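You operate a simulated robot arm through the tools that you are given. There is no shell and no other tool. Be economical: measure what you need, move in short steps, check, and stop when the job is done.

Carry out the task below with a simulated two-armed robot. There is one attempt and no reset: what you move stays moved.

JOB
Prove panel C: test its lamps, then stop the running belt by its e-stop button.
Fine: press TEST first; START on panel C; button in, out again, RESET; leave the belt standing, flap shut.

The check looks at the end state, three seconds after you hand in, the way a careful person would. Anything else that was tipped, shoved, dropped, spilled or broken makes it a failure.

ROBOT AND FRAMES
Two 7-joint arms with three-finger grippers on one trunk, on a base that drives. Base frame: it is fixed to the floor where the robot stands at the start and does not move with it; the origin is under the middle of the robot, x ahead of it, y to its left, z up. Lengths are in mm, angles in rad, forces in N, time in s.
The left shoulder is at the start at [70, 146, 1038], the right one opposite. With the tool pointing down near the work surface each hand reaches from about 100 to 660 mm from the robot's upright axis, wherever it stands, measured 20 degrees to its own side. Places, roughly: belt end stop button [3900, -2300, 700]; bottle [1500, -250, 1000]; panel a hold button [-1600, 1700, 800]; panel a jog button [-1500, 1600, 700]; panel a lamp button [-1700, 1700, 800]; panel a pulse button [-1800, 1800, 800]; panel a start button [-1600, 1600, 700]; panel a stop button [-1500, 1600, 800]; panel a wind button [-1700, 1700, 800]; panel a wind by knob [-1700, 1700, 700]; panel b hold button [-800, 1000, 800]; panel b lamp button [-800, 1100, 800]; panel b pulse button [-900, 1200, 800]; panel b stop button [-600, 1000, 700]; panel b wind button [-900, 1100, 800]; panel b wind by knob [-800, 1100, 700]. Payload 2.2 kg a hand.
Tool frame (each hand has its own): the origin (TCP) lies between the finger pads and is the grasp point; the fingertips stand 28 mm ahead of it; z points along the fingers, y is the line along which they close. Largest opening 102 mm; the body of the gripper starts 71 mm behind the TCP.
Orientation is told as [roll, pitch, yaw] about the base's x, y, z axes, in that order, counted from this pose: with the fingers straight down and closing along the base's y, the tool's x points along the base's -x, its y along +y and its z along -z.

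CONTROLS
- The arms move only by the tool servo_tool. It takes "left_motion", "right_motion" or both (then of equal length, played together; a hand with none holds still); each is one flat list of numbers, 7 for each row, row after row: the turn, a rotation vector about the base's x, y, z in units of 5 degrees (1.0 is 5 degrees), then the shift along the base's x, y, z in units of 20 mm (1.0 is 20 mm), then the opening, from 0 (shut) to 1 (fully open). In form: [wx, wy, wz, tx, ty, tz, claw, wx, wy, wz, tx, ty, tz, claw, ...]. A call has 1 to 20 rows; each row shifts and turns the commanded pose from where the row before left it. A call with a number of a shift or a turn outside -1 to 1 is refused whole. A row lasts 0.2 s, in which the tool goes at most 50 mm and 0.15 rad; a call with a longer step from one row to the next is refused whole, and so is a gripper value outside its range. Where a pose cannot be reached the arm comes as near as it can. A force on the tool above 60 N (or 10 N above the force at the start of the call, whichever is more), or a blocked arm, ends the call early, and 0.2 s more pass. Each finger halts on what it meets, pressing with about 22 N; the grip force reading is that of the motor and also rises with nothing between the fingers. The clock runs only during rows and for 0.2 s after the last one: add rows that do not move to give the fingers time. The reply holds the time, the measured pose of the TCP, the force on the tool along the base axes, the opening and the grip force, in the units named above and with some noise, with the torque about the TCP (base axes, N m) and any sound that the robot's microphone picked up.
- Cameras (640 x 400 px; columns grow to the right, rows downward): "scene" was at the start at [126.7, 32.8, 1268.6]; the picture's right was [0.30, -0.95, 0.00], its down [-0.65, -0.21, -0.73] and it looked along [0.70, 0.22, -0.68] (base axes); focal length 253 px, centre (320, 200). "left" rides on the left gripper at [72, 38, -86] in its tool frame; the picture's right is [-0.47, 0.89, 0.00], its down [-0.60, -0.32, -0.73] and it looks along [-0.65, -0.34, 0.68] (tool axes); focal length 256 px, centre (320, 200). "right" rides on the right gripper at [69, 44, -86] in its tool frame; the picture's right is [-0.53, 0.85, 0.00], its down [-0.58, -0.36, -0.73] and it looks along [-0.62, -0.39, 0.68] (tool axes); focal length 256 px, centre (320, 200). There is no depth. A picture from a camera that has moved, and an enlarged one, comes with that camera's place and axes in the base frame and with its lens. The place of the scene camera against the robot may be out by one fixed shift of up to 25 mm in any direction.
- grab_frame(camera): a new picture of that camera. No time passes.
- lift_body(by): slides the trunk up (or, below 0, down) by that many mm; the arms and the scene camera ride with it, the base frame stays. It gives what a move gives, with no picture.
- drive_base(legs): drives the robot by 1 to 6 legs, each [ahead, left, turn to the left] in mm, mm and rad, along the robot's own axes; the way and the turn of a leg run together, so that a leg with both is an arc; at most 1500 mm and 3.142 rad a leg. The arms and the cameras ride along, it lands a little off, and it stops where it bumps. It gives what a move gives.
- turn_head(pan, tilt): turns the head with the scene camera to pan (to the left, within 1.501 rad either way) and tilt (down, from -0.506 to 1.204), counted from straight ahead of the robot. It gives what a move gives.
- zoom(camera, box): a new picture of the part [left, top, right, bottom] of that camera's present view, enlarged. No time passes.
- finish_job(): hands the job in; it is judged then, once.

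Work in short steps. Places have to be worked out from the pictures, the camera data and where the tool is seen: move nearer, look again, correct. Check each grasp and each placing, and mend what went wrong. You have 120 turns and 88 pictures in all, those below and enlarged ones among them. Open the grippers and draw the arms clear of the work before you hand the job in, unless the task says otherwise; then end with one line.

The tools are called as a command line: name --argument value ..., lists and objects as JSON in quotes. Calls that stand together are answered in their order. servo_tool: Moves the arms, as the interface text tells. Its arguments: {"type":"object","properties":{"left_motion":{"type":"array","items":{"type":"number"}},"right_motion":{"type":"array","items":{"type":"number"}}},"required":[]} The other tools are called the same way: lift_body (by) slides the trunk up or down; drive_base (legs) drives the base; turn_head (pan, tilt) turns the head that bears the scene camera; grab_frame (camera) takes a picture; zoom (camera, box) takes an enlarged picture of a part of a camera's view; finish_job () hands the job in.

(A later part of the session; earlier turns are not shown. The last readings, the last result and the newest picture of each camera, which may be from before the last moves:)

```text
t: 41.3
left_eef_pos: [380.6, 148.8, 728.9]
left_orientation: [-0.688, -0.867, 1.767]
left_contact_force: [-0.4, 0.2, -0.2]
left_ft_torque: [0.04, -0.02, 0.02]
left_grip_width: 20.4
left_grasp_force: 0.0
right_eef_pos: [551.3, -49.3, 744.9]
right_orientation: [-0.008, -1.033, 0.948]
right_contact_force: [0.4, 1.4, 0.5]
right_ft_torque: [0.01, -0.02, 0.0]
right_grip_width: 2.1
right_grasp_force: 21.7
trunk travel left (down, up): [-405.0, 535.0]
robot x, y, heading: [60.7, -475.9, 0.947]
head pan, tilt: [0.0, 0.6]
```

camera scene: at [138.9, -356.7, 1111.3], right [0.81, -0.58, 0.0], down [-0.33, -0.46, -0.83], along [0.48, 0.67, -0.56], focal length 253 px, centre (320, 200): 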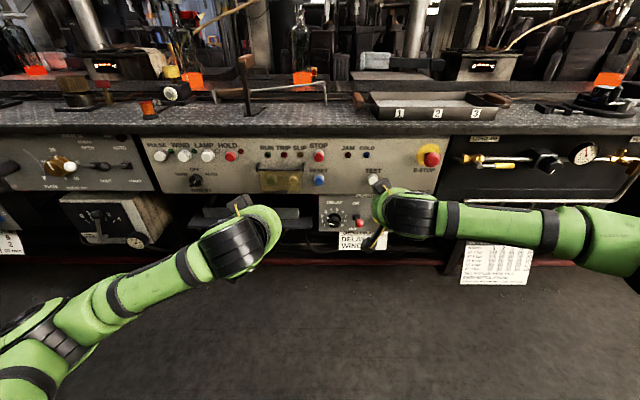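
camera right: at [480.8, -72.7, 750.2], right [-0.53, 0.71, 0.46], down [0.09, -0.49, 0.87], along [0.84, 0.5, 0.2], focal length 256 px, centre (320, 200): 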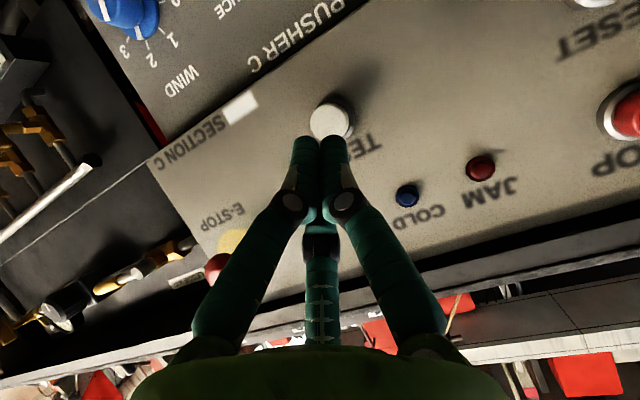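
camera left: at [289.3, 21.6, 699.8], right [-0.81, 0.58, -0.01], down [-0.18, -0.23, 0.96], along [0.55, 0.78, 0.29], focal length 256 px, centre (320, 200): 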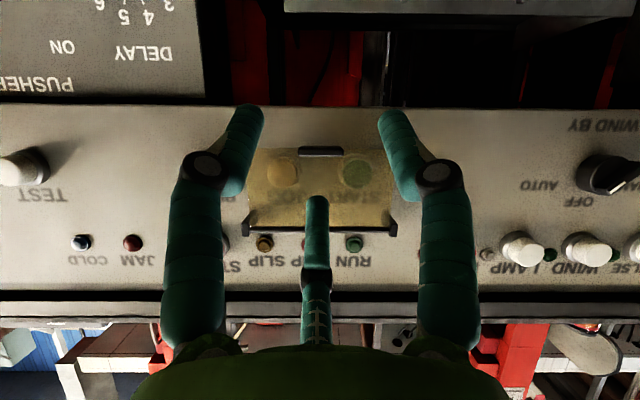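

No block and no contact this time; I look closely to see where the fingers are relative to the lip.

zoom --camera "left" --box '[260, 80, 380, 155]'

zoom --camera "right" --box '[320, 0, 640, 200]'

```text
5.33 times, centred on (320, 118) of left
camera zoom: at [312.9, 54.6, 700.9], right [-0.81, 0.58, -0.01], down [-0.18, -0.23, 0.96], along [0.56, 0.78, 0.29], focal length 1365 px, centre (320, 640)
```

zoom: 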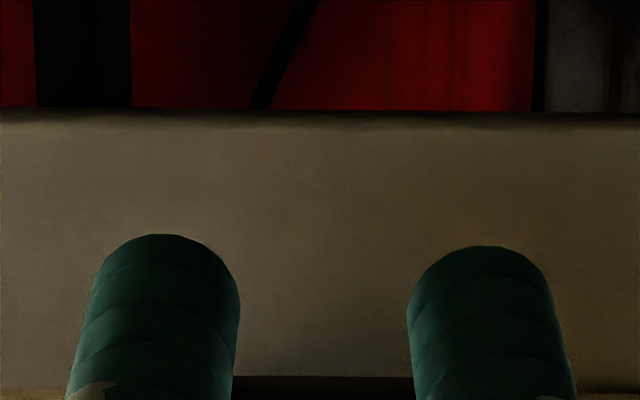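

```text
2.00 times, centred on (480, 100) of right
camera zoom: at [451.2, -112.1, 730.0], right [-0.53, 0.72, 0.46], down [0.1, -0.48, 0.87], along [0.84, 0.5, 0.18], focal length 512 px, centre (0, 400)
```

zoom: 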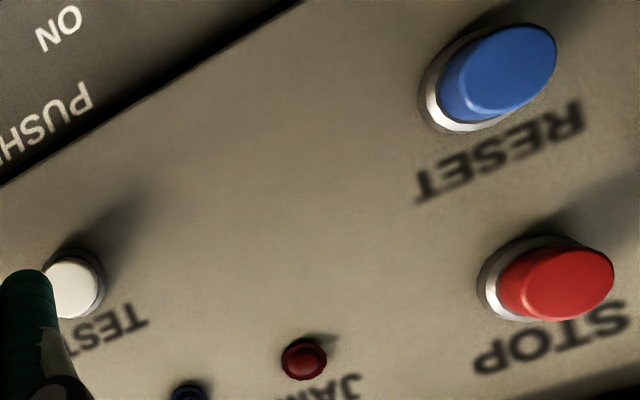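

The tips now appear just below the lip. I try in between: reopen, raise 5 mm, press slightly further in, and close.

servo_tool --left_motion '[0, 0, 0, -0.232, -0.32, 0, 0.46, 0, 0, 0, 0, 0, 0, 0.46, 0, 0, 0, 0, 0, 0.2, 0.46, 0, 0, 0, 0.232, 0.32, 0, 0.46, 0, 0, 0, 0.174, 0.24, 0, 0.46, 0, 0, 0, 0, 0, 0, 0.46]'

zoom --camera "left" --box '[220, 60, 420, 185]'

servo_tool --left_motion '[0, 0, 0, 0, 0, 0, 0.2, 0, 0, 0, 0, 0, 0, 0.2, 0, 0, 0, 0, 0, 0, 0.2]'

```text
t: 42.7
left_eef_pos: [384.2, 152.8, 734.7]
left_orientation: [-0.688, -0.868, 1.764]
left_contact_force: [0.1, 0.7, -0.2]
left_ft_torque: [0.01, 0.01, 0.03]
left_grip_width: 51.5
left_grasp_force: 0.3
right_eef_pos: [551.3, -48.3, 745.7]
right_orientation: [-0.004, -1.035, 0.948]
right_contact_force: [-0.2, -0.7, 0.7]
right_ft_torque: [0.0, -0.05, 0.02]
right_grip_width: 2.1
right_grasp_force: 21.8
trunk travel left (down, up): [-405.0, 535.0]
robot x, y, heading: [62.8, -478.5, 0.946]
head pan, tilt: [0.0, 0.6]
```

```text
3.20 times, centred on (320, 122) of left
camera zoom: at [315.9, 58.7, 705.2], right [-0.81, 0.58, -0.01], down [-0.18, -0.23, 0.96], along [0.56, 0.78, 0.29], focal length 819 px, centre (320, 448)
```

zoom: 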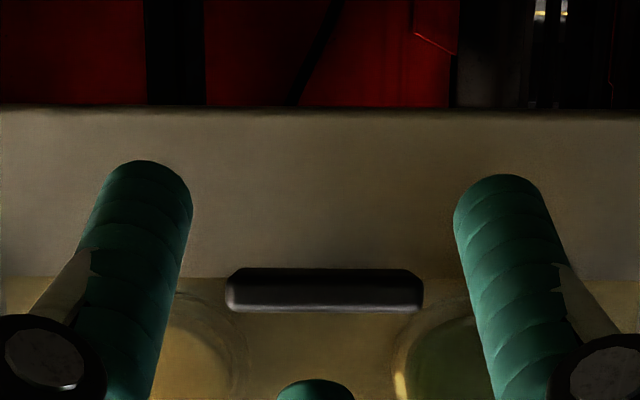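

```text
t: 43.5
left_eef_pos: [379.9, 154.8, 730.5]
left_orientation: [-0.678, -0.862, 1.765]
left_contact_force: [-23.7, -8.1, -10.1]
left_ft_torque: [-0.06, 0.37, 0.26]
left_grip_width: 22.0
left_grasp_force: 13.1
right_eef_pos: [548.1, -48.6, 747.3]
right_orientation: [-0.01, -1.034, 0.954]
right_contact_force: [0.0, -0.5, 0.4]
right_ft_torque: [-0.02, -0.05, -0.05]
right_grip_width: 2.4
right_grasp_force: 21.9
trunk travel left (down, up): [-405.0, 535.0]
robot x, y, heading: [61.1, -476.9, 0.95]
head pan, tilt: [0.0, 0.6]
```

Closing met something (13 N grip, contact force ~27 N). I look.

zoom --camera "left" --box '[220, 60, 420, 185]'

zoom --camera "scene" --box '[200, 120, 360, 220]'

```text
3.20 times, centred on (320, 122) of left
camera zoom: at [312.2, 59.7, 703.1], right [-0.82, 0.58, -0.01], down [-0.17, -0.23, 0.96], along [0.55, 0.78, 0.28], focal length 819 px, centre (320, 448)
```

zoom: 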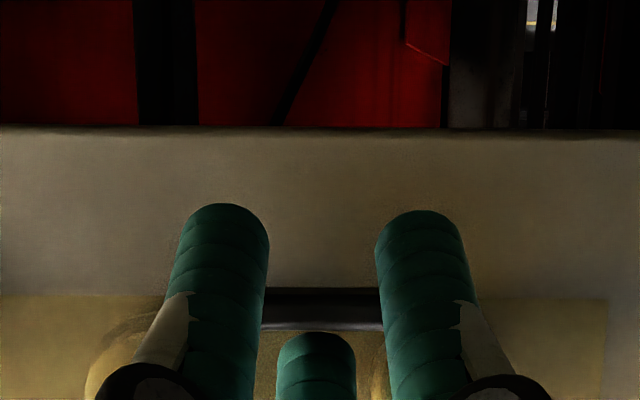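

```text
4.00 times, centred on (280, 170) of scene
camera zoom: at [136.3, -356.1, 1111.3], right [0.81, -0.58, 0.0], down [-0.33, -0.46, -0.83], along [0.48, 0.67, -0.56], focal length 1012 px, centre (480, 320)
```

zoom: 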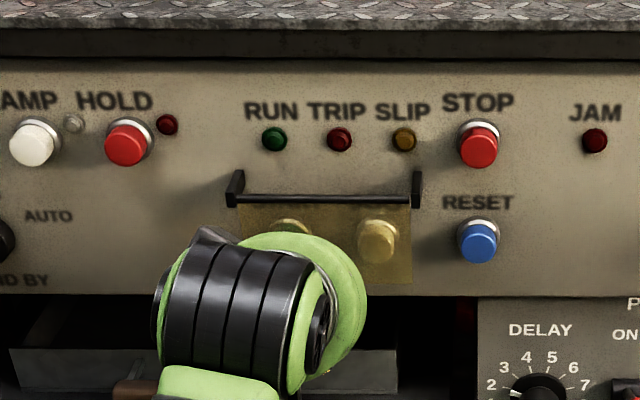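

The forces suggest the true closing line is the documented tool y (the pictured hand shape is rotated from it), so my roll was wrong. I reopen, back off, undo the roll, then re-approach and close.

servo_tool --left_motion '[0, 0, 0, 0, 0, 0, 0.5, 0, 0, 0, 0, 0, 0, 0.5, 0, 0, 0, -0.58, -0.81, 0, 0.5, 0, 0, 0, -0.58, -0.81, 0, 0.5, 0.47, 0.657, -0.467, 0, 0, 0, 0.5, 0.47, 0.657, -0.467, 0, 0, 0, 0.5, 0.47, 0.657, -0.467, 0, 0, 0, 0.5, 0.47, 0.657, -0.467, 0, 0, 0, 0.5, 0.47, 0.657, -0.467, 0, 0, 0, 0.5, 0.47, 0.657, -0.467, 0, 0, 0, 0.5, 0, 0, 0, 0, 0, 0, 0.5]'

```text
t: 45.9
left_eef_pos: [361.0, 120.8, 734.3]
left_orientation: [-0.005, -1.046, 0.949]
left_contact_force: [0.5, 0.4, -0.1]
left_ft_torque: [-0.01, -0.01, 0.01]
left_grip_width: 51.3
left_grasp_force: 0.0
right_eef_pos: [550.5, -49.3, 745.0]
right_orientation: [-0.005, -1.033, 0.948]
right_contact_force: [0.6, -0.5, 0.3]
right_ft_torque: [-0.01, 0.01, 0.03]
right_grip_width: 2.3
right_grasp_force: 21.9
trunk travel left (down, up): [-405.0, 535.0]
robot x, y, heading: [60.5, -476.2, 0.947]
head pan, tilt: [0.0, 0.6]
```

Square again at forward 660, lateral −104. I go down 4 mm, forward ~34 mm, and close to pinch the lip.

servo_tool --left_motion '[0, 0, 0, 0.25, 0.34, -0.2, 0.5, 0, 0, 0, 0.25, 0.34, 0, 0.5, 0, 0, 0, 0.25, 0.34, 0, 0.5, 0, 0, 0, 0.25, 0.34, 0, 0.5, 0, 0, 0, 0, 0, 0, 0.5, 0, 0, 0, 0, 0, 0, 0.2, 0, 0, 0, 0, 0, 0, 0.2, 0, 0, 0, 0, 0, 0, 0.2]'

```text
t: 47.7
left_eef_pos: [379.1, 150.7, 729.2]
left_orientation: [-0.009, -1.047, 0.957]
left_contact_force: [-7.3, 8.5, 3.2]
left_ft_torque: [0.08, 0.19, 0.24]
left_grip_width: 28.3
left_grasp_force: 5.7
right_eef_pos: [549.8, -47.5, 745.8]
right_orientation: [-0.01, -1.032, 0.953]
right_contact_force: [-0.8, -0.1, 0.6]
right_ft_torque: [0.02, 0.0, -0.02]
right_grip_width: 2.3
right_grasp_force: 22.7
trunk travel left (down, up): [-405.0, 535.0]
robot x, y, heading: [57.0, -479.7, 0.95]
head pan, tilt: [0.0, 0.6]
```

Blocked at 28 mm: the lip is pinched. I tighten and swing the flap out the first 30° of its arc (radius ≈77 mm about the bar).

servo_tool --left_motion '[0, 0, 0, 0, 0, 0, 0, 0, 0, 0, 0, 0, 0, 0, 0, 0, 0, -0.39, -0.545, 0.06, 0, 0, 0, 0, -0.376, -0.524, 0.17, 0, 0, 0, 0, -0.355, -0.496, 0.285, 0, 0, 0, 0, 0, 0, 0, 0]'

grab_frame --camera "left"

zoom --camera "scene" --box '[200, 120, 360, 220]'

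```text
t: 49.0
left_eef_pos: [354.7, 129.0, 749.5]
left_orientation: [0.006, -1.076, 0.965]
left_contact_force: [-2.7, -1.7, -2.5]
left_ft_torque: [0.18, -0.17, -0.08]
left_grip_width: 3.2
left_grasp_force: 25.0
right_eef_pos: [550.8, -47.7, 744.4]
right_orientation: [-0.006, -1.034, 0.95]
right_contact_force: [-0.5, -1.1, 0.2]
right_ft_torque: [-0.03, 0.04, 0.01]
right_grip_width: 2.1
right_grasp_force: 21.8
trunk travel left (down, up): [-405.0, 535.0]
robot x, y, heading: [62.8, -478.4, 0.948]
head pan, tilt: [0.0, 0.6]
stopped in row 6 (left hand): the force on the tool passed its limit at 63 N (the readings are from after the stop); the commanded pose is now the measured one
```

```text
48 pictures are left
camera left: at [258.8, 59.0, 726.0], right [-0.61, 0.68, 0.41], down [0.06, -0.48, 0.88], along [0.79, 0.56, 0.25], focal length 256 px, centre (320, 200)
```

left: 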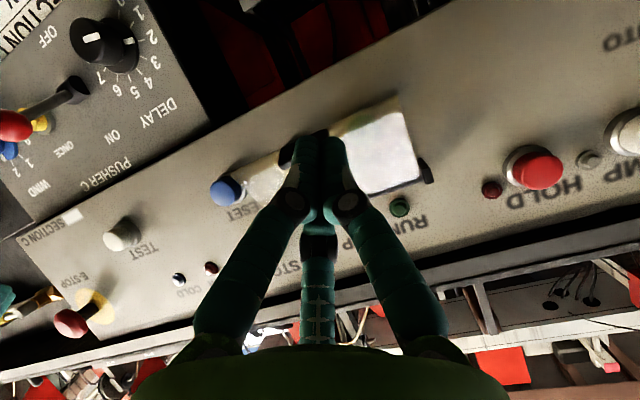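

```text
4.00 times, centred on (280, 170) of scene
camera zoom: at [139.0, -356.1, 1110.7], right [0.81, -0.58, 0.0], down [-0.33, -0.46, -0.83], along [0.48, 0.67, -0.56], focal length 1012 px, centre (480, 320)
```

zoom: 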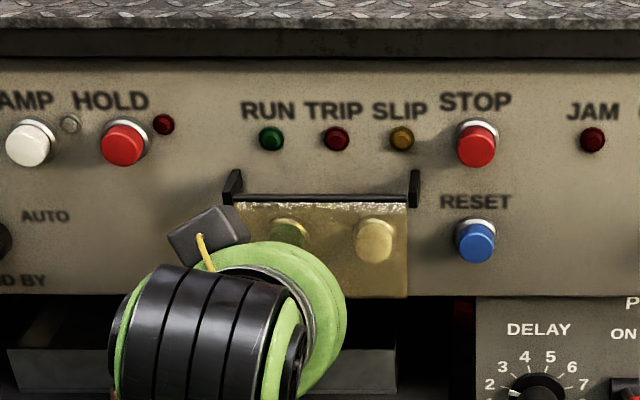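

The fingers have slipped but the flap seems swung part-way out and resting on them. I zoom in.

zoom --camera "left" --box '[220, 80, 440, 218]'

```text
2.90 times, centred on (330, 149) of left
camera zoom: at [258.8, 59.0, 726.0], right [-0.61, 0.68, 0.41], down [0.06, -0.48, 0.88], along [0.79, 0.56, 0.25], focal length 742 px, centre (291, 348)
```

zoom: 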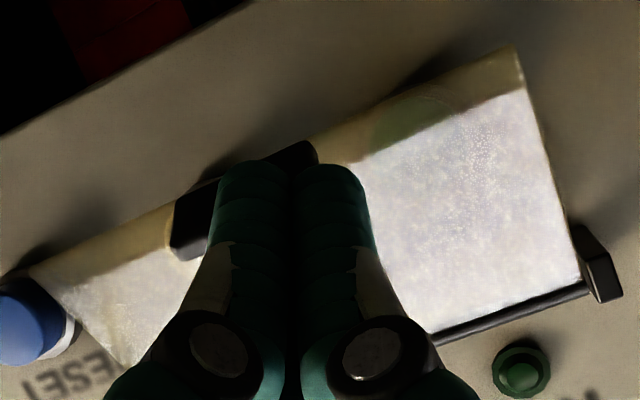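

The flap stands ~28° out. I try carrying it further: 15 mm out and 12 mm up, checking whether it follows.

servo_tool --left_motion '[0, 0, 0, -0.2, -0.28, 0.25, 0, 0, 0, 0, -0.2, -0.28, 0.35, 0, 0, 0, 0, 0, 0, 0, 0]'

zoom --camera "left" --box '[220, 80, 440, 218]'

```text
t: 49.8
left_eef_pos: [347.9, 117.1, 763.6]
left_orientation: [0.005, -1.081, 0.963]
left_contact_force: [0.8, 0.1, -1.0]
left_ft_torque: [-0.04, 0.0, 0.02]
left_grip_width: 2.3
left_grasp_force: 31.3
right_eef_pos: [551.8, -48.9, 746.1]
right_orientation: [-0.006, -1.035, 0.949]
right_contact_force: [0.5, 0.0, 0.5]
right_ft_torque: [-0.04, 0.04, 0.01]
right_grip_width: 2.1
right_grasp_force: 22.0
trunk travel left (down, up): [-405.0, 535.0]
robot x, y, heading: [60.7, -476.2, 0.952]
head pan, tilt: [0.0, 0.6]
```

```text
2.90 times, centred on (330, 149) of left
camera zoom: at [252.1, 47.3, 739.0], right [-0.6, 0.68, 0.41], down [0.06, -0.48, 0.88], along [0.79, 0.55, 0.25], focal length 742 px, centre (291, 348)
```

zoom: 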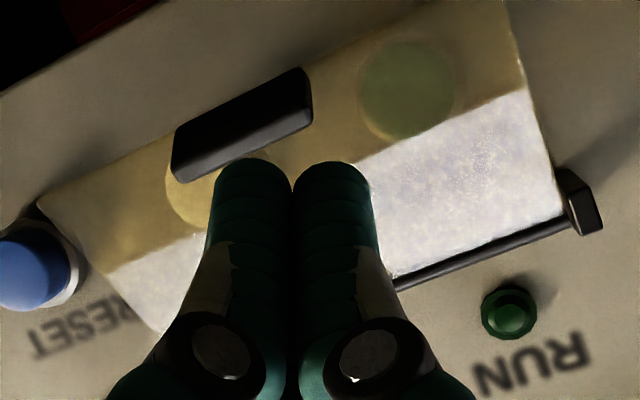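

The flap stays where left (friction hinge), ~22° out with lip near forward 693, lateral −105, z 732. I re-pinch the lip with moderate grip: back, down, open, forward, close.

servo_tool --left_motion '[0, 0, 0, -0.3, -0.4, 0, 0.5, 0, 0, 0, 0.2, -0.2, -0.7, 0.5, 0, 0, 0, 0.1, -0.1, -0.5, 0.5, 0, 0, 0, 0.37, 0.52, 0, 0.5, 0, 0, 0, 0.37, 0.52, 0, 0.5, 0, 0, 0, 0.25, 0.35, 0, 0.5, 0, 0, 0, 0, 0, 0, 0.5]'

zoom --camera "left" --box '[220, 60, 440, 198]'

```text
t: 51.4
left_eef_pos: [367.8, 131.4, 738.7]
left_orientation: [0.004, -1.08, 0.964]
left_contact_force: [0.0, 0.0, -0.7]
left_ft_torque: [-0.01, 0.0, -0.01]
left_grip_width: 50.9
left_grasp_force: 0.0
right_eef_pos: [550.9, -49.0, 745.7]
right_orientation: [-0.005, -1.033, 0.95]
right_contact_force: [0.3, -0.1, 0.2]
right_ft_torque: [0.02, -0.02, 0.0]
right_grip_width: 1.9
right_grasp_force: 22.4
trunk travel left (down, up): [-405.0, 535.0]
robot x, y, heading: [57.9, -473.5, 0.947]
head pan, tilt: [0.0, 0.6]
```

```text
2.90 times, centred on (330, 129) of left
camera zoom: at [272.4, 61.1, 714.7], right [-0.6, 0.68, 0.41], down [0.06, -0.48, 0.88], along [0.79, 0.55, 0.25], focal length 742 px, centre (291, 406)
```

zoom: 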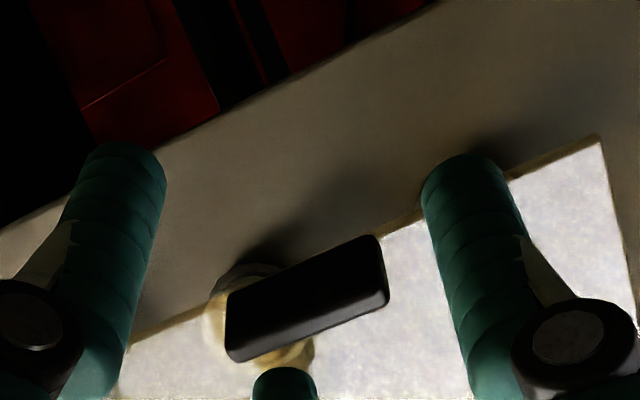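

The lip block is plainly between the fingers at forward ≈696, z 733. I nudge 5 mm forward, 4 mm up, and close moderately.

servo_tool --left_motion '[0, 0, 0, 0.145, 0.2, 0.2, 0.5, 0, 0, 0, 0, 0, 0, 0.22, 0, 0, 0, 0, 0, 0, 0.22, 0, 0, 0, 0, 0, 0, 0.15, 0, 0, 0, 0, 0, 0, 0.15]'

```text
t: 52.5
left_eef_pos: [366.7, 137.1, 742.6]
left_orientation: [0.004, -1.081, 0.969]
left_contact_force: [-9.8, 9.3, 1.9]
left_ft_torque: [0.12, 0.08, 0.18]
left_grip_width: 24.5
left_grasp_force: 6.9
right_eef_pos: [549.4, -46.9, 746.7]
right_orientation: [-0.011, -1.035, 0.953]
right_contact_force: [-1.0, 0.0, -0.3]
right_ft_torque: [0.03, 0.04, 0.01]
right_grip_width: 2.1
right_grasp_force: 21.5
trunk travel left (down, up): [-405.0, 535.0]
robot x, y, heading: [62.9, -476.5, 0.944]
head pan, tilt: [0.0, 0.6]
```

Sideways force shows the grip is off-centre; I shift 5 mm left and tighten slightly.

servo_tool --left_motion '[0, 0, 0, -0.2, 0.145, 0, 0.15, 0, 0, 0, 0, 0, 0, 0.1, 0, 0, 0, 0, 0, 0, 0.1]'

zoom --camera "left" --box '[220, 60, 440, 198]'

```text
t: 53.4
left_eef_pos: [364.5, 138.3, 742.9]
left_orientation: [0.002, -1.08, 0.968]
left_contact_force: [-7.0, 9.9, 2.9]
left_ft_torque: [0.07, 0.1, 0.13]
left_grip_width: 18.0
left_grasp_force: 5.4
right_eef_pos: [550.8, -47.9, 744.8]
right_orientation: [-0.009, -1.034, 0.953]
right_contact_force: [0.1, -0.2, -0.2]
right_ft_torque: [-0.01, -0.01, -0.05]
right_grip_width: 1.9
right_grasp_force: 22.2
trunk travel left (down, up): [-405.0, 535.0]
robot x, y, heading: [63.5, -478.8, 0.95]
head pan, tilt: [0.0, 0.6]
```

```text
2.90 times, centred on (330, 129) of left
camera zoom: at [270.1, 68.7, 718.8], right [-0.61, 0.68, 0.41], down [0.06, -0.48, 0.88], along [0.79, 0.55, 0.25], focal length 742 px, centre (291, 406)
```

zoom: 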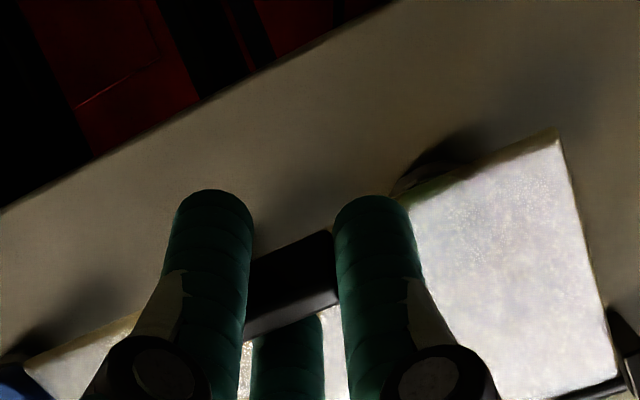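

The fingers hold around the lip in the view. I test by pulling it along the arc to ~50°.

servo_tool --left_motion '[0, 0, 0, -0.25, -0.35, 0.18, 0.1, 0, 0, 0, -0.23, -0.32, 0.24, 0.1, 0, 0, 0, -0.2, -0.29, 0.3, 0.1, 0, 0, 0, -0.19, -0.26, 0.35, 0.1, 0, 0, 0, 0, 0, 0, 0.1]'

zoom --camera "left" --box '[220, 60, 440, 198]'

```text
t: 54.5
left_eef_pos: [349.3, 111.2, 763.0]
left_orientation: [0.004, -1.077, 0.961]
left_contact_force: [-0.6, 0.2, 0.2]
left_ft_torque: [-0.03, -0.01, -0.03]
left_grip_width: 10.2
left_grasp_force: 0.1
right_eef_pos: [552.3, -49.0, 746.0]
right_orientation: [-0.005, -1.034, 0.95]
right_contact_force: [0.4, 0.1, -0.7]
right_ft_torque: [0.0, -0.01, -0.03]
right_grip_width: 2.1
right_grasp_force: 21.5
trunk travel left (down, up): [-405.0, 535.0]
robot x, y, heading: [63.0, -474.8, 0.946]
head pan, tilt: [0.0, 0.6]
```

```text
2.90 times, centred on (330, 129) of left
camera zoom: at [255.0, 42.0, 739.7], right [-0.6, 0.69, 0.41], down [0.06, -0.47, 0.88], along [0.8, 0.55, 0.25], focal length 742 px, centre (291, 406)
```

zoom: 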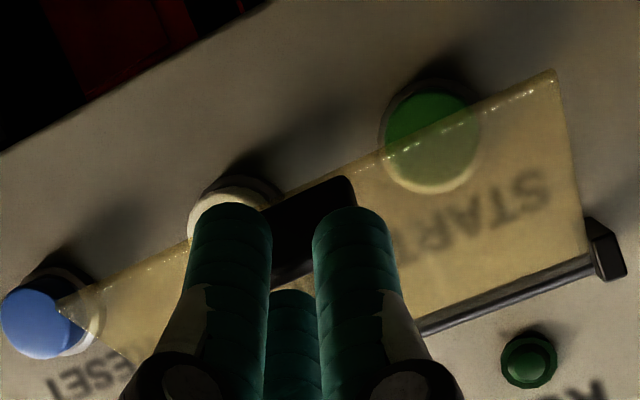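

The flap is now ~45–50° open and stays there. I now go beneath it: back off, drop to tip z ≈690, and slide the closed fingers in between START and JOG columns, short of the panel.

servo_tool --left_motion '[0, 0, 0, -0.58, -0.81, 0, 0, 0, 0, 0, -0.58, -0.81, 0, 0, 0, 0, 0, 0, 0, -1, 0, 0, 0, 0, 0, 0, -1, 0, 0, 0, 0, 0, 0, -1, 0, 0, 0, 0, 0.478, 0.667, 0, 0, 0, 0, 0, 0.478, 0.667, 0, 0, 0, 0, 0, 0.478, 0.667, 0, 0, 0, 0, 0, 0.478, 0.667, 0, 0, 0, 0, 0, 0.478, 0.667, 0, 0, 0, 0, 0, 0, 0, 0, 0]'

grab_frame --camera "left"

zoom --camera "scene" --box '[200, 120, 360, 220]'

```text
t: 57.0
left_eef_pos: [373.6, 147.2, 704.6]
left_orientation: [0.005, -1.081, 0.964]
left_contact_force: [0.2, -0.1, -0.3]
left_ft_torque: [0.02, -0.04, -0.02]
left_grip_width: 1.9
left_grasp_force: 22.0
right_eef_pos: [551.8, -48.5, 745.6]
right_orientation: [-0.005, -1.033, 0.949]
right_contact_force: [1.1, -0.1, -0.2]
right_ft_torque: [0.0, 0.02, 0.02]
right_grip_width: 2.1
right_grasp_force: 22.0
trunk travel left (down, up): [-405.0, 535.0]
robot x, y, heading: [61.6, -475.4, 0.95]
head pan, tilt: [0.0, 0.6]
```

```text
41 pictures are left
camera left: at [278.3, 77.6, 680.7], right [-0.6, 0.68, 0.41], down [0.06, -0.48, 0.88], along [0.79, 0.55, 0.25], focal length 256 px, centre (320, 200)
```

left: 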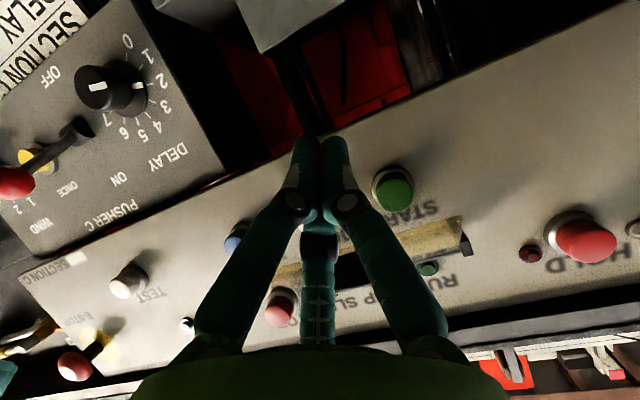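

```text
4.00 times, centred on (280, 170) of scene
camera zoom: at [139.2, -356.3, 1111.3], right [0.81, -0.58, 0.0], down [-0.33, -0.46, -0.83], along [0.48, 0.67, -0.56], focal length 1012 px, centre (480, 320)
```

zoom: 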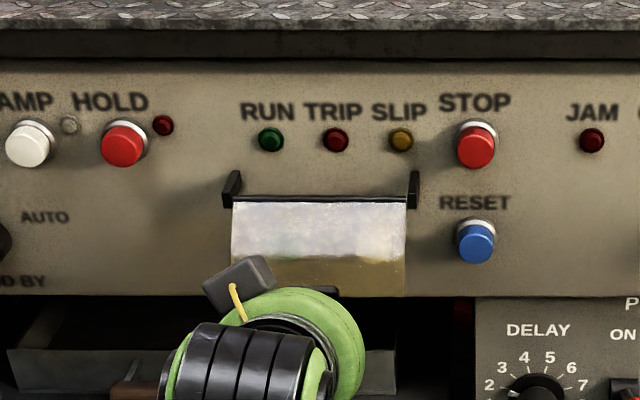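

From below START is now exposed, and fingers are under the flap. I raise 80 mm while easing slightly outward to lift the flap past horizontal.

servo_tool --left_motion '[0, 0, 0, 0, 0, 0.6, 0, 0, 0, 0, -0.087, -0.12, 0.6, 0, 0, 0, 0, -0.087, -0.12, 0.6, 0, 0, 0, 0, -0.087, -0.12, 0.6, 0, 0, 0, 0, -0.087, -0.12, 0.6, 0, 0, 0, 0, -0.087, -0.12, 0.6, 0, 0, 0, 0, 0, 0, 0, 0]'

zoom --camera "scene" --box '[200, 120, 360, 220]'

grab_frame --camera "left"

```text
t: 58.5
left_eef_pos: [365.1, 135.5, 777.3]
left_orientation: [0.005, -1.082, 0.965]
left_contact_force: [0.4, 0.3, -0.4]
left_ft_torque: [0.02, -0.02, 0.01]
left_grip_width: 2.5
left_grasp_force: 22.0
right_eef_pos: [551.1, -47.3, 745.9]
right_orientation: [-0.005, -1.033, 0.949]
right_contact_force: [1.2, 0.1, -0.3]
right_ft_torque: [0.0, 0.01, 0.0]
right_grip_width: 2.3
right_grasp_force: 21.7
trunk travel left (down, up): [-405.0, 535.0]
robot x, y, heading: [59.7, -475.7, 0.95]
head pan, tilt: [0.0, 0.6]
```

```text
4.00 times, centred on (280, 170) of scene
camera zoom: at [139.3, -356.1, 1111.3], right [0.81, -0.58, 0.0], down [-0.33, -0.46, -0.83], along [0.48, 0.67, -0.56], focal length 1012 px, centre (480, 320)
```

zoom: 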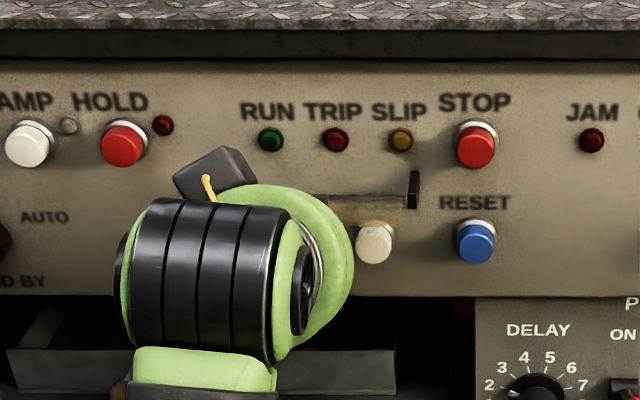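

```text
38 pictures are left
camera left: at [269.8, 65.7, 753.4], right [-0.6, 0.68, 0.41], down [0.06, -0.48, 0.88], along [0.79, 0.55, 0.25], focal length 256 px, centre (320, 200)
```

left: 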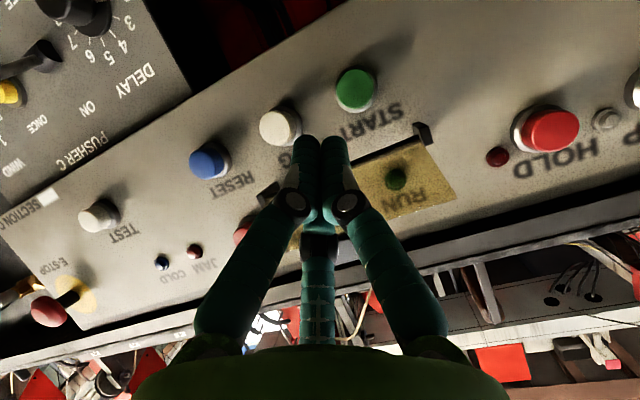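

The flap is past horizontal, resting without load, and both START and JOG are exposed. START at lateral −136, z 742. I move the left hand off the flap and line up on START, checking the flap stays up.

servo_tool --left_motion '[0, 0, 0, -0.765, 0.0875, -0.7, 0, 0, 0, 0, -0.765, 0.0875, -0.7, 0, 0, 0, 0, 0, 0, 0, 0, 0, 0, 0, 0, 0, 0, 0]'

grab_frame --camera "left"

zoom --camera "scene" --box '[200, 120, 360, 220]'

```text
t: 59.5
left_eef_pos: [333.3, 139.2, 748.5]
left_orientation: [0.006, -1.08, 0.962]
left_contact_force: [-0.3, 0.5, -0.1]
left_ft_torque: [0.0, 0.01, 0.0]
left_grip_width: 2.1
left_grasp_force: 22.2
right_eef_pos: [550.8, -48.2, 745.9]
right_orientation: [-0.006, -1.033, 0.95]
right_contact_force: [-0.5, 0.4, 0.3]
right_ft_torque: [0.01, -0.02, 0.0]
right_grip_width: 2.0
right_grasp_force: 22.4
trunk travel left (down, up): [-405.0, 535.0]
robot x, y, heading: [60.3, -477.3, 0.948]
head pan, tilt: [0.0, 0.6]
```

```text
37 pictures are left
camera left: at [239.2, 69.2, 724.7], right [-0.6, 0.68, 0.41], down [0.06, -0.48, 0.88], along [0.79, 0.55, 0.25], focal length 256 px, centre (320, 200)
```

left: 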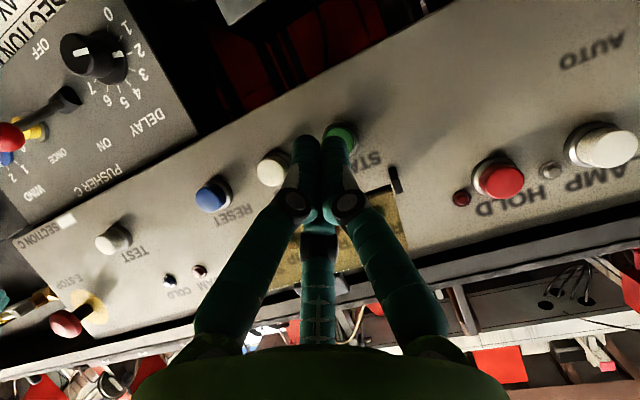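

```text
4.00 times, centred on (280, 170) of scene
camera zoom: at [139.2, -356.2, 1111.3], right [0.81, -0.58, 0.0], down [-0.33, -0.46, -0.83], along [0.48, 0.67, -0.56], focal length 1012 px, centre (480, 320)
```

zoom: 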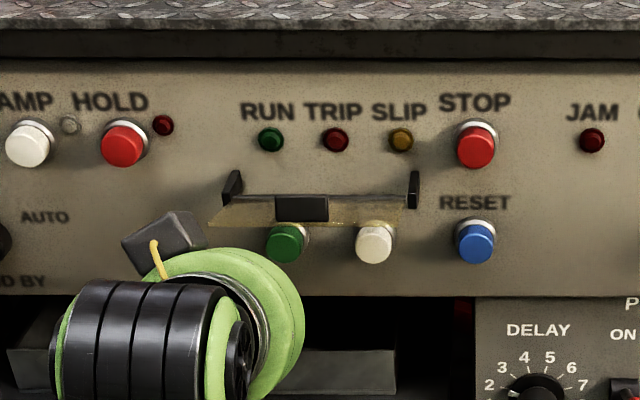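

Flap holds at ~110°, START is clear and centred. I advance and press START.

servo_tool --left_motion '[0, 0, 0, 0.408, 0.57, 0, 0, 0, 0, 0, 0.408, 0.57, 0, 0, 0, 0, 0, 0.408, 0.57, 0, 0, 0, 0, 0, 0.146, 0.203, 0, 0, 0, 0, 0, 0.146, 0.203, 0, 0, 0, 0, 0, 0.146, 0.203, 0, 0, 0, 0, 0, 0.146, 0.203, 0, 0, 0, 0, 0, 0.146, 0.203, 0, 0]'

zoom --camera "scene" --box '[200, 120, 360, 220]'

```text
t: 61.4
left_eef_pos: [372.5, 190.3, 748.5]
left_orientation: [0.004, -1.077, 0.966]
left_contact_force: [-16.7, -24.4, -3.3]
left_ft_torque: [0.03, 0.05, -0.15]
left_grip_width: 2.0
left_grasp_force: 22.3
right_eef_pos: [549.2, -50.4, 747.2]
right_orientation: [-0.005, -1.038, 0.952]
right_contact_force: [0.8, 1.3, 0.3]
right_ft_torque: [0.0, -0.01, 0.03]
right_grip_width: 2.2
right_grasp_force: 21.4
trunk travel left (down, up): [-405.0, 535.0]
robot x, y, heading: [64.5, -473.7, 0.949]
head pan, tilt: [0.0, 0.6]
heard: click
```

```text
4.00 times, centred on (280, 170) of scene
camera zoom: at [136.8, -359.5, 1111.7], right [0.81, -0.58, 0.0], down [-0.33, -0.46, -0.83], along [0.48, 0.67, -0.56], focal length 1012 px, centre (480, 320)
```

zoom: 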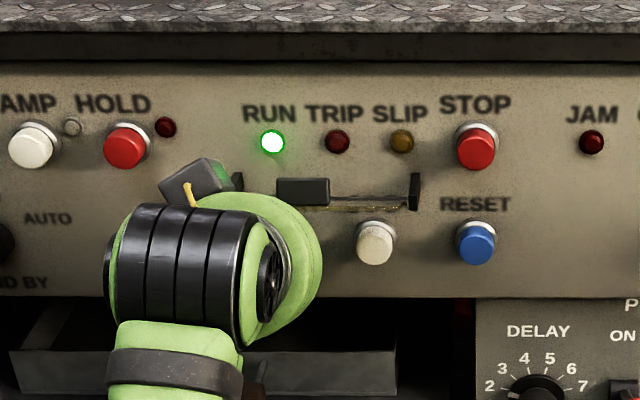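

RUN is lit: belt started. I withdraw the left hand and bring the right hand in front of the E-STOP.

servo_tool --left_motion '[0, 0, 0, -0.51, -0.71, 0, 0, 0, 0, 0, -0.51, -0.71, 0, 0, 0, 0, 0, -0.51, -0.71, 0, 0, 0, 0, 0, -0.51, -0.71, 0, 0, 0, 0, 0, 0, 0, 0, 0, 0, 0, 0, 0, 0, 0, 0, 0, 0, 0, 0, 0, 0, 0]' --right_motion '[0, 0, 0, 0.766, -0.733, 0.733, 0, 0, 0, 0, 0.766, -0.733, 0.733, 0, 0, 0, 0, 0.766, -0.733, 0.733, 0, 0, 0, 0, 0.766, -0.733, 0.733, 0, 0, 0, 0, 0.766, -0.733, 0.733, 0, 0, 0, 0, 0.766, -0.733, 0.733, 0, 0, 0, 0, 0, 0, 0, 0]'

grab_frame --camera "right"

grab_frame --camera "scene"

```text
t: 63.0
left_eef_pos: [332.0, 136.5, 749.3]
left_orientation: [0.005, -1.078, 0.963]
left_contact_force: [0.2, 0.1, 0.0]
left_ft_torque: [-0.02, -0.03, 0.0]
left_grip_width: 2.2
left_grasp_force: 21.9
right_eef_pos: [643.7, -137.1, 833.9]
right_orientation: [-0.007, -1.033, 0.951]
right_contact_force: [-0.5, -0.4, 0.6]
right_ft_torque: [0.0, -0.02, -0.01]
right_grip_width: 2.4
right_grasp_force: 21.7
trunk travel left (down, up): [-405.0, 535.0]
robot x, y, heading: [61.3, -480.1, 0.949]
head pan, tilt: [0.0, 0.6]
```

```text
34 pictures are left
camera right: at [543.4, -200.0, 818.0], right [-0.53, 0.72, 0.46], down [0.1, -0.48, 0.87], along [0.84, 0.5, 0.18], focal length 256 px, centre (320, 200)
```

right: 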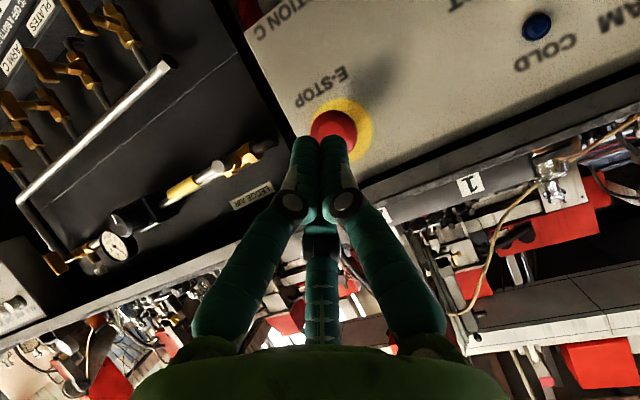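

```text
33 pictures are left
camera scene: at [139.2, -356.0, 1111.3], right [0.81, -0.58, 0.0], down [-0.33, -0.46, -0.82], along [0.48, 0.67, -0.57], focal length 253 px, centre (320, 200)
```

scene: 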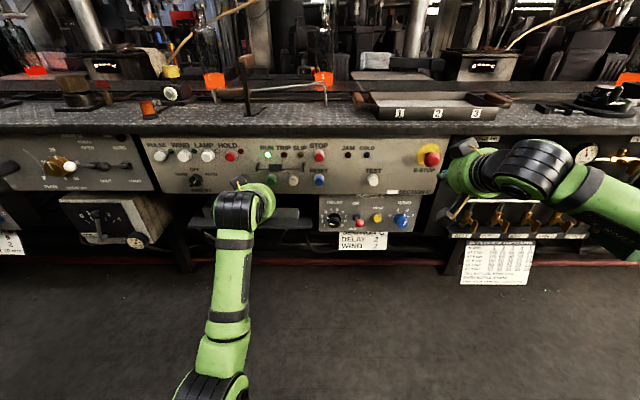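

RUN stays lit. The E-STOP cap is at lateral ≈281, z ≈812. I align, advance and press until it latches.

servo_tool --right_motion '[0, 0, 0, 0.2, -0.145, -0.65, 0, 0, 0, 0, 0.437, 0.61, 0, 0, 0, 0, 0, 0.437, 0.61, 0, 0, 0, 0, 0, 0.437, 0.61, 0, 0, 0, 0, 0, 0.175, 0.244, 0, 0, 0, 0, 0, 0.175, 0.244, 0, 0, 0, 0, 0, 0.175, 0.244, 0, 0, 0, 0, 0, 0.175, 0.244, 0, 0, 0, 0, 0, 0.175, 0.244, 0, 0]'

grab_frame --camera "right"

zoom --camera "scene" --box '[240, 120, 460, 258]'

```text
t: 65.0
left_eef_pos: [332.6, 135.7, 746.9]
left_orientation: [0.004, -1.081, 0.963]
left_contact_force: [-0.3, -0.4, 0.5]
left_ft_torque: [-0.03, -0.03, 0.02]
left_grip_width: 2.1
left_grasp_force: 22.6
right_eef_pos: [690.7, -78.3, 820.7]
right_orientation: [-0.005, -1.033, 0.95]
right_contact_force: [0.6, 0.3, -0.3]
right_ft_torque: [-0.02, 0.03, 0.0]
right_grip_width: 1.9
right_grasp_force: 22.0
trunk travel left (down, up): [-405.0, 535.0]
robot x, y, heading: [57.1, -475.5, 0.948]
head pan, tilt: [0.0, 0.6]
```

```text
32 pictures are left
camera right: at [590.9, -141.5, 804.9], right [-0.53, 0.72, 0.46], down [0.1, -0.48, 0.87], along [0.84, 0.5, 0.18], focal length 256 px, centre (320, 200)
```

right: 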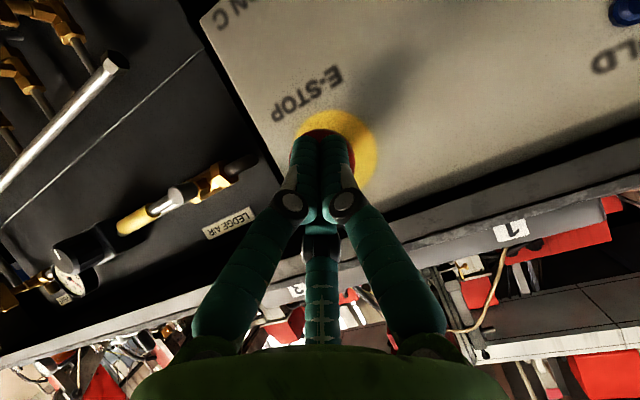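

```text
2.90 times, centred on (350, 189) of scene
camera zoom: at [139.3, -356.1, 1111.3], right [0.81, -0.58, 0.0], down [-0.33, -0.46, -0.83], along [0.48, 0.67, -0.57], focal length 734 px, centre (233, 232)
```

zoom: 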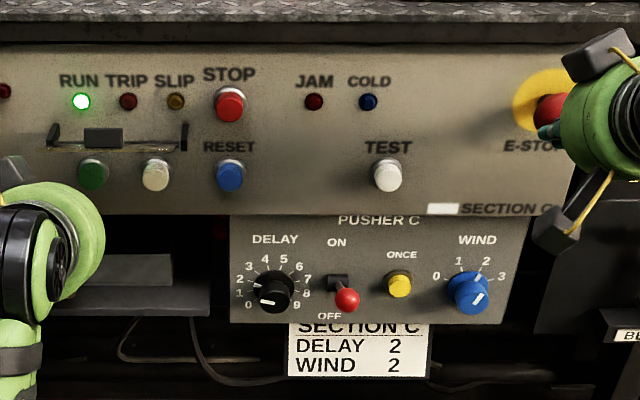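

No contact yet (tip front at ≈718); still centred. I continue forward in small steps until it presses in.

servo_tool --right_motion '[0, 0, 0, 0.146, 0.203, 0, 0, 0, 0, 0, 0.146, 0.203, 0, 0, 0, 0, 0, 0.146, 0.203, 0, 0, 0, 0, 0, 0.146, 0.203, 0, 0, 0, 0, 0, 0.146, 0.203, 0, 0, 0, 0, 0, 0.146, 0.203, 0, 0]'

zoom --camera "scene" --box '[240, 120, 460, 258]'

```text
t: 66.2
left_eef_pos: [329.8, 131.2, 752.5]
left_orientation: [0.004, -1.089, 0.963]
left_contact_force: [-0.1, -0.2, 0.3]
left_ft_torque: [0.01, 0.01, 0.03]
left_grip_width: 2.3
left_grasp_force: 22.3
right_eef_pos: [698.1, -67.3, 821.5]
right_orientation: [-0.004, -1.023, 0.946]
right_contact_force: [-22.1, -29.1, 5.1]
right_ft_torque: [0.07, -0.13, -0.1]
right_grip_width: 2.0
right_grasp_force: 22.5
trunk travel left (down, up): [-405.0, 535.0]
robot x, y, heading: [62.5, -476.1, 0.944]
head pan, tilt: [0.0, 0.6]
heard: click
stopped in row 6 (right hand): the force on the tool passed its limit at 66 N (the readings are from after the stop); the commanded pose is now the measured one
```

```text
2.90 times, centred on (350, 189) of scene
camera zoom: at [133.8, -363.2, 1112.5], right [0.81, -0.59, 0.0], down [-0.33, -0.45, -0.83], along [0.49, 0.67, -0.56], focal length 734 px, centre (233, 232)
```

zoom: 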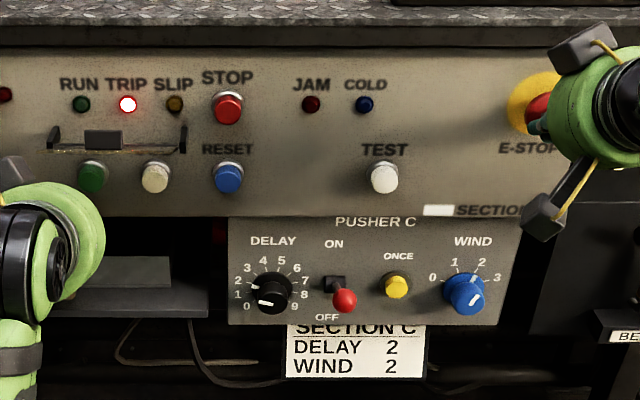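

Click, RUN off, TRIP lit: the e-stop latched and the belt stopped. Now to release it: back off, open the fingers, straddle the mushroom cap.

servo_tool --right_motion '[0, 0, 0, -0.58, -0.81, 0, 0, 0, 0, 0, -0.58, -0.81, 0, 0, 0, 0, 0, 0, 0, 0, 0.75, 0, 0, 0, 0, 0, 0, 0.75, 0, 0, 0, 0.379, 0.528, 0, 0.75, 0, 0, 0, 0.379, 0.528, 0, 0.75, 0, 0, 0, 0, 0, 0, 0.75]'

grab_frame --camera "right"

```text
t: 67.8
left_eef_pos: [332.6, 135.2, 747.8]
left_orientation: [0.005, -1.08, 0.962]
left_contact_force: [-0.5, 0.7, 0.0]
left_ft_torque: [-0.03, 0.01, 0.0]
left_grip_width: 2.2
left_grasp_force: 22.3
right_eef_pos: [694.5, -72.6, 815.1]
right_orientation: [-0.005, -1.016, 0.946]
right_contact_force: [-0.2, 0.3, -0.1]
right_ft_torque: [-0.01, 0.05, 0.0]
right_grip_width: 76.5
right_grasp_force: 0.2
trunk travel left (down, up): [-405.0, 535.0]
robot x, y, heading: [62.9, -478.2, 0.945]
head pan, tilt: [0.0, 0.6]
```

```text
29 pictures are left
camera right: at [594.8, -136.5, 801.9], right [-0.52, 0.72, 0.45], down [0.11, -0.47, 0.88], along [0.85, 0.5, 0.17], focal length 256 px, centre (320, 200)
```

right: 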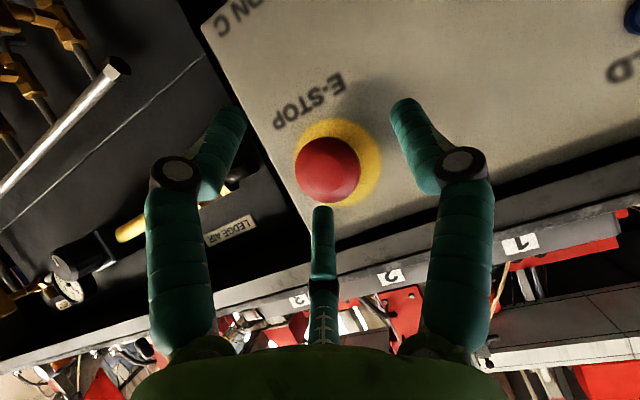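

The cap is centred at about lateral 288, z 814, Ø40 mm. I move in to straddle it and close.

servo_tool --right_motion '[0, 0, 0, 0.42, 0.283, 0.25, 0.75, 0, 0, 0, 0.42, 0.283, 0.25, 0.75, 0, 0, 0, 0, 0, 0, 0.3, 0, 0, 0, 0, 0, 0, 0.3, 0, 0, 0, 0, 0, 0, 0.3]'

zoom --camera "right" --box '[200, 60, 460, 222]'

```text
t: 69.0
left_eef_pos: [332.1, 133.8, 750.1]
left_orientation: [0.007, -1.081, 0.963]
left_contact_force: [0.1, -0.9, -0.7]
left_ft_torque: [0.0, 0.0, 0.0]
left_grip_width: 2.1
left_grasp_force: 22.2
right_eef_pos: [711.6, -64.0, 829.1]
right_orientation: [-0.003, -1.022, 0.943]
right_contact_force: [7.1, -2.0, 13.3]
right_ft_torque: [0.25, -0.28, -0.15]
right_grip_width: 40.9
right_grasp_force: 7.7
trunk travel left (down, up): [-405.0, 535.0]
robot x, y, heading: [60.7, -481.8, 0.945]
head pan, tilt: [0.0, 0.6]
```

```text
2.46 times, centred on (330, 141) of right
camera zoom: at [611.8, -126.4, 814.8], right [-0.52, 0.72, 0.45], down [0.1, -0.48, 0.87], along [0.85, 0.5, 0.17], focal length 630 px, centre (295, 345)
```

zoom: 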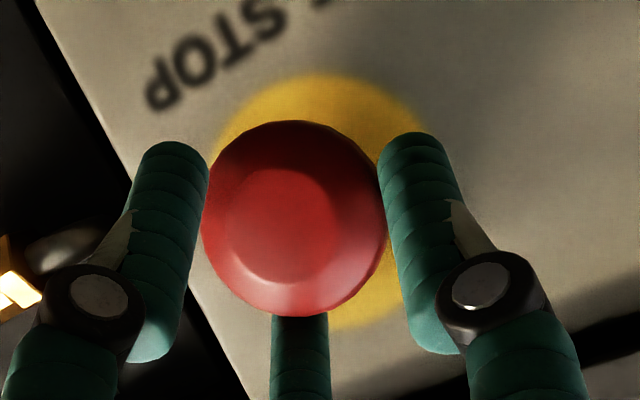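

The cap is gripped (40.9 mm). I tighten and twist it clockwise about the panel normal.

servo_tool --right_motion '[0, 0, 0, 0, 0, 0, 0, 0, 0, 0, 0, 0, 0, 0, 0.55, 0.77, 0, 0, 0, 0, 0, 0.55, 0.77, 0, 0, 0, 0, 0, 0.55, 0.77, 0, 0, 0, 0, 0, 0.55, 0.77, 0, 0, 0, 0, 0, 0.55, 0.77, 0, 0, 0, 0, 0, 0.55, 0.77, 0, 0, 0, 0, 0, 0, 0, 0, 0, 0, 0, 0]'

zoom --camera "right" --box '[200, 60, 460, 222]'

```text
t: 71.0
left_eef_pos: [333.5, 133.3, 750.0]
left_orientation: [0.012, -1.081, 0.958]
left_contact_force: [-0.2, -0.1, -0.6]
left_ft_torque: [0.0, -0.03, 0.03]
left_grip_width: 2.3
left_grasp_force: 22.3
right_eef_pos: [716.7, -68.2, 828.7]
right_orientation: [0.799, -0.85, 0.28]
right_contact_force: [20.0, -14.3, 14.3]
right_ft_torque: [-0.37, -0.78, -0.49]
right_grip_width: 38.5
right_grasp_force: 45.0
trunk travel left (down, up): [-405.0, 535.0]
robot x, y, heading: [57.0, -472.4, 0.942]
head pan, tilt: [0.0, 0.6]
heard: click
```

```text
2.46 times, centred on (330, 141) of right
camera zoom: at [615.7, -129.2, 835.8], right [-0.26, 0.54, 0.8], down [0.4, -0.69, 0.6], along [0.88, 0.48, -0.03], focal length 630 px, centre (295, 345)
```

zoom: 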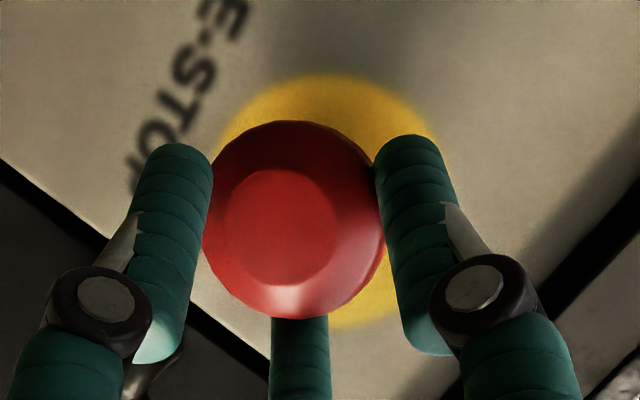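

A click: it should have released. I open, retreat straight back, and roll back level.

servo_tool --right_motion '[0, 0, 0, 0, 0, 0, 0.8, 0, 0, 0, 0, 0, 0, 0.8, 0, 0, 0, 0, 0, 0, 0.8, 0, 0, 0, -0.58, -0.81, 0, 0.8, 0, 0, 0, -0.58, -0.81, 0, 0.8, 0, 0, 0, -0.58, -0.81, 0, 0.8, 0, 0, 0, -0.58, -0.81, 0, 0.8, -0.55, -0.77, 0, 0, 0, 0, 0.8, -0.55, -0.77, 0, 0, 0, 0, 0.8, -0.55, -0.77, 0, 0, 0, 0, 0.8, -0.55, -0.77, 0, 0, 0, 0, 0.8, -0.55, -0.77, 0, 0, 0, 0, 0.8, -0.55, -0.77, 0, 0, 0, 0, 0.8, 0, 0, 0, 0, 0, 0, 0]'

zoom --camera "scene" --box '[240, 120, 460, 258]'

grab_frame --camera "right"

```text
t: 74.0
left_eef_pos: [332.3, 135.1, 746.9]
left_orientation: [0.005, -1.08, 0.961]
left_contact_force: [0.7, 0.2, 0.8]
left_ft_torque: [0.02, 0.02, -0.01]
left_grip_width: 2.3
left_grasp_force: 22.8
right_eef_pos: [665.2, -126.7, 825.0]
right_orientation: [-0.01, -1.015, 0.949]
right_contact_force: [0.8, 0.4, -0.6]
right_ft_torque: [0.0, 0.01, 0.0]
right_grip_width: 2.1
right_grasp_force: 21.7
trunk travel left (down, up): [-405.0, 535.0]
robot x, y, heading: [58.8, -475.5, 0.948]
head pan, tilt: [0.0, 0.6]
```

```text
2.90 times, centred on (350, 189) of scene
camera zoom: at [138.9, -357.1, 1111.3], right [0.81, -0.59, 0.0], down [-0.33, -0.46, -0.83], along [0.48, 0.67, -0.56], focal length 734 px, centre (233, 232)
```

zoom: 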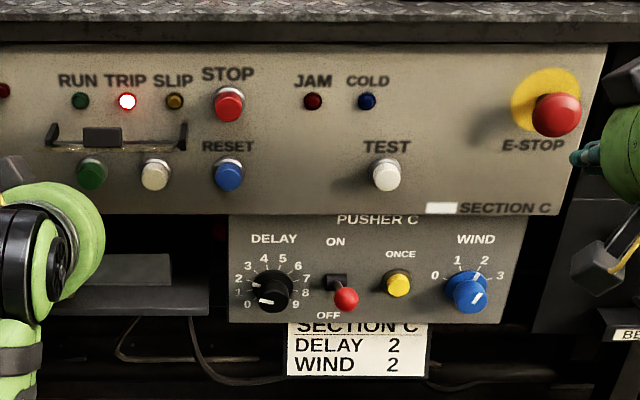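

```text
25 pictures are left
camera right: at [564.8, -189.6, 811.3], right [-0.52, 0.73, 0.45], down [0.11, -0.47, 0.88], along [0.85, 0.5, 0.17], focal length 256 px, centre (320, 200)
```

right: 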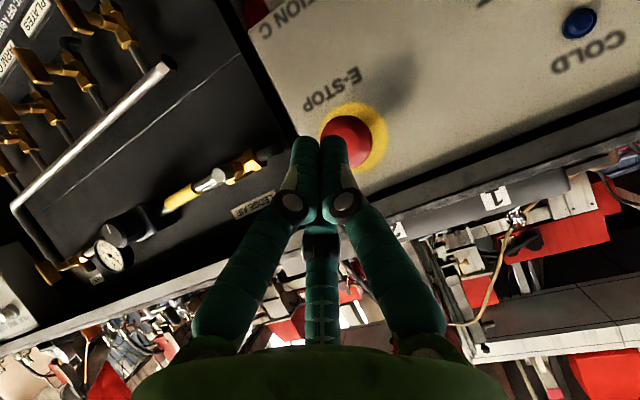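

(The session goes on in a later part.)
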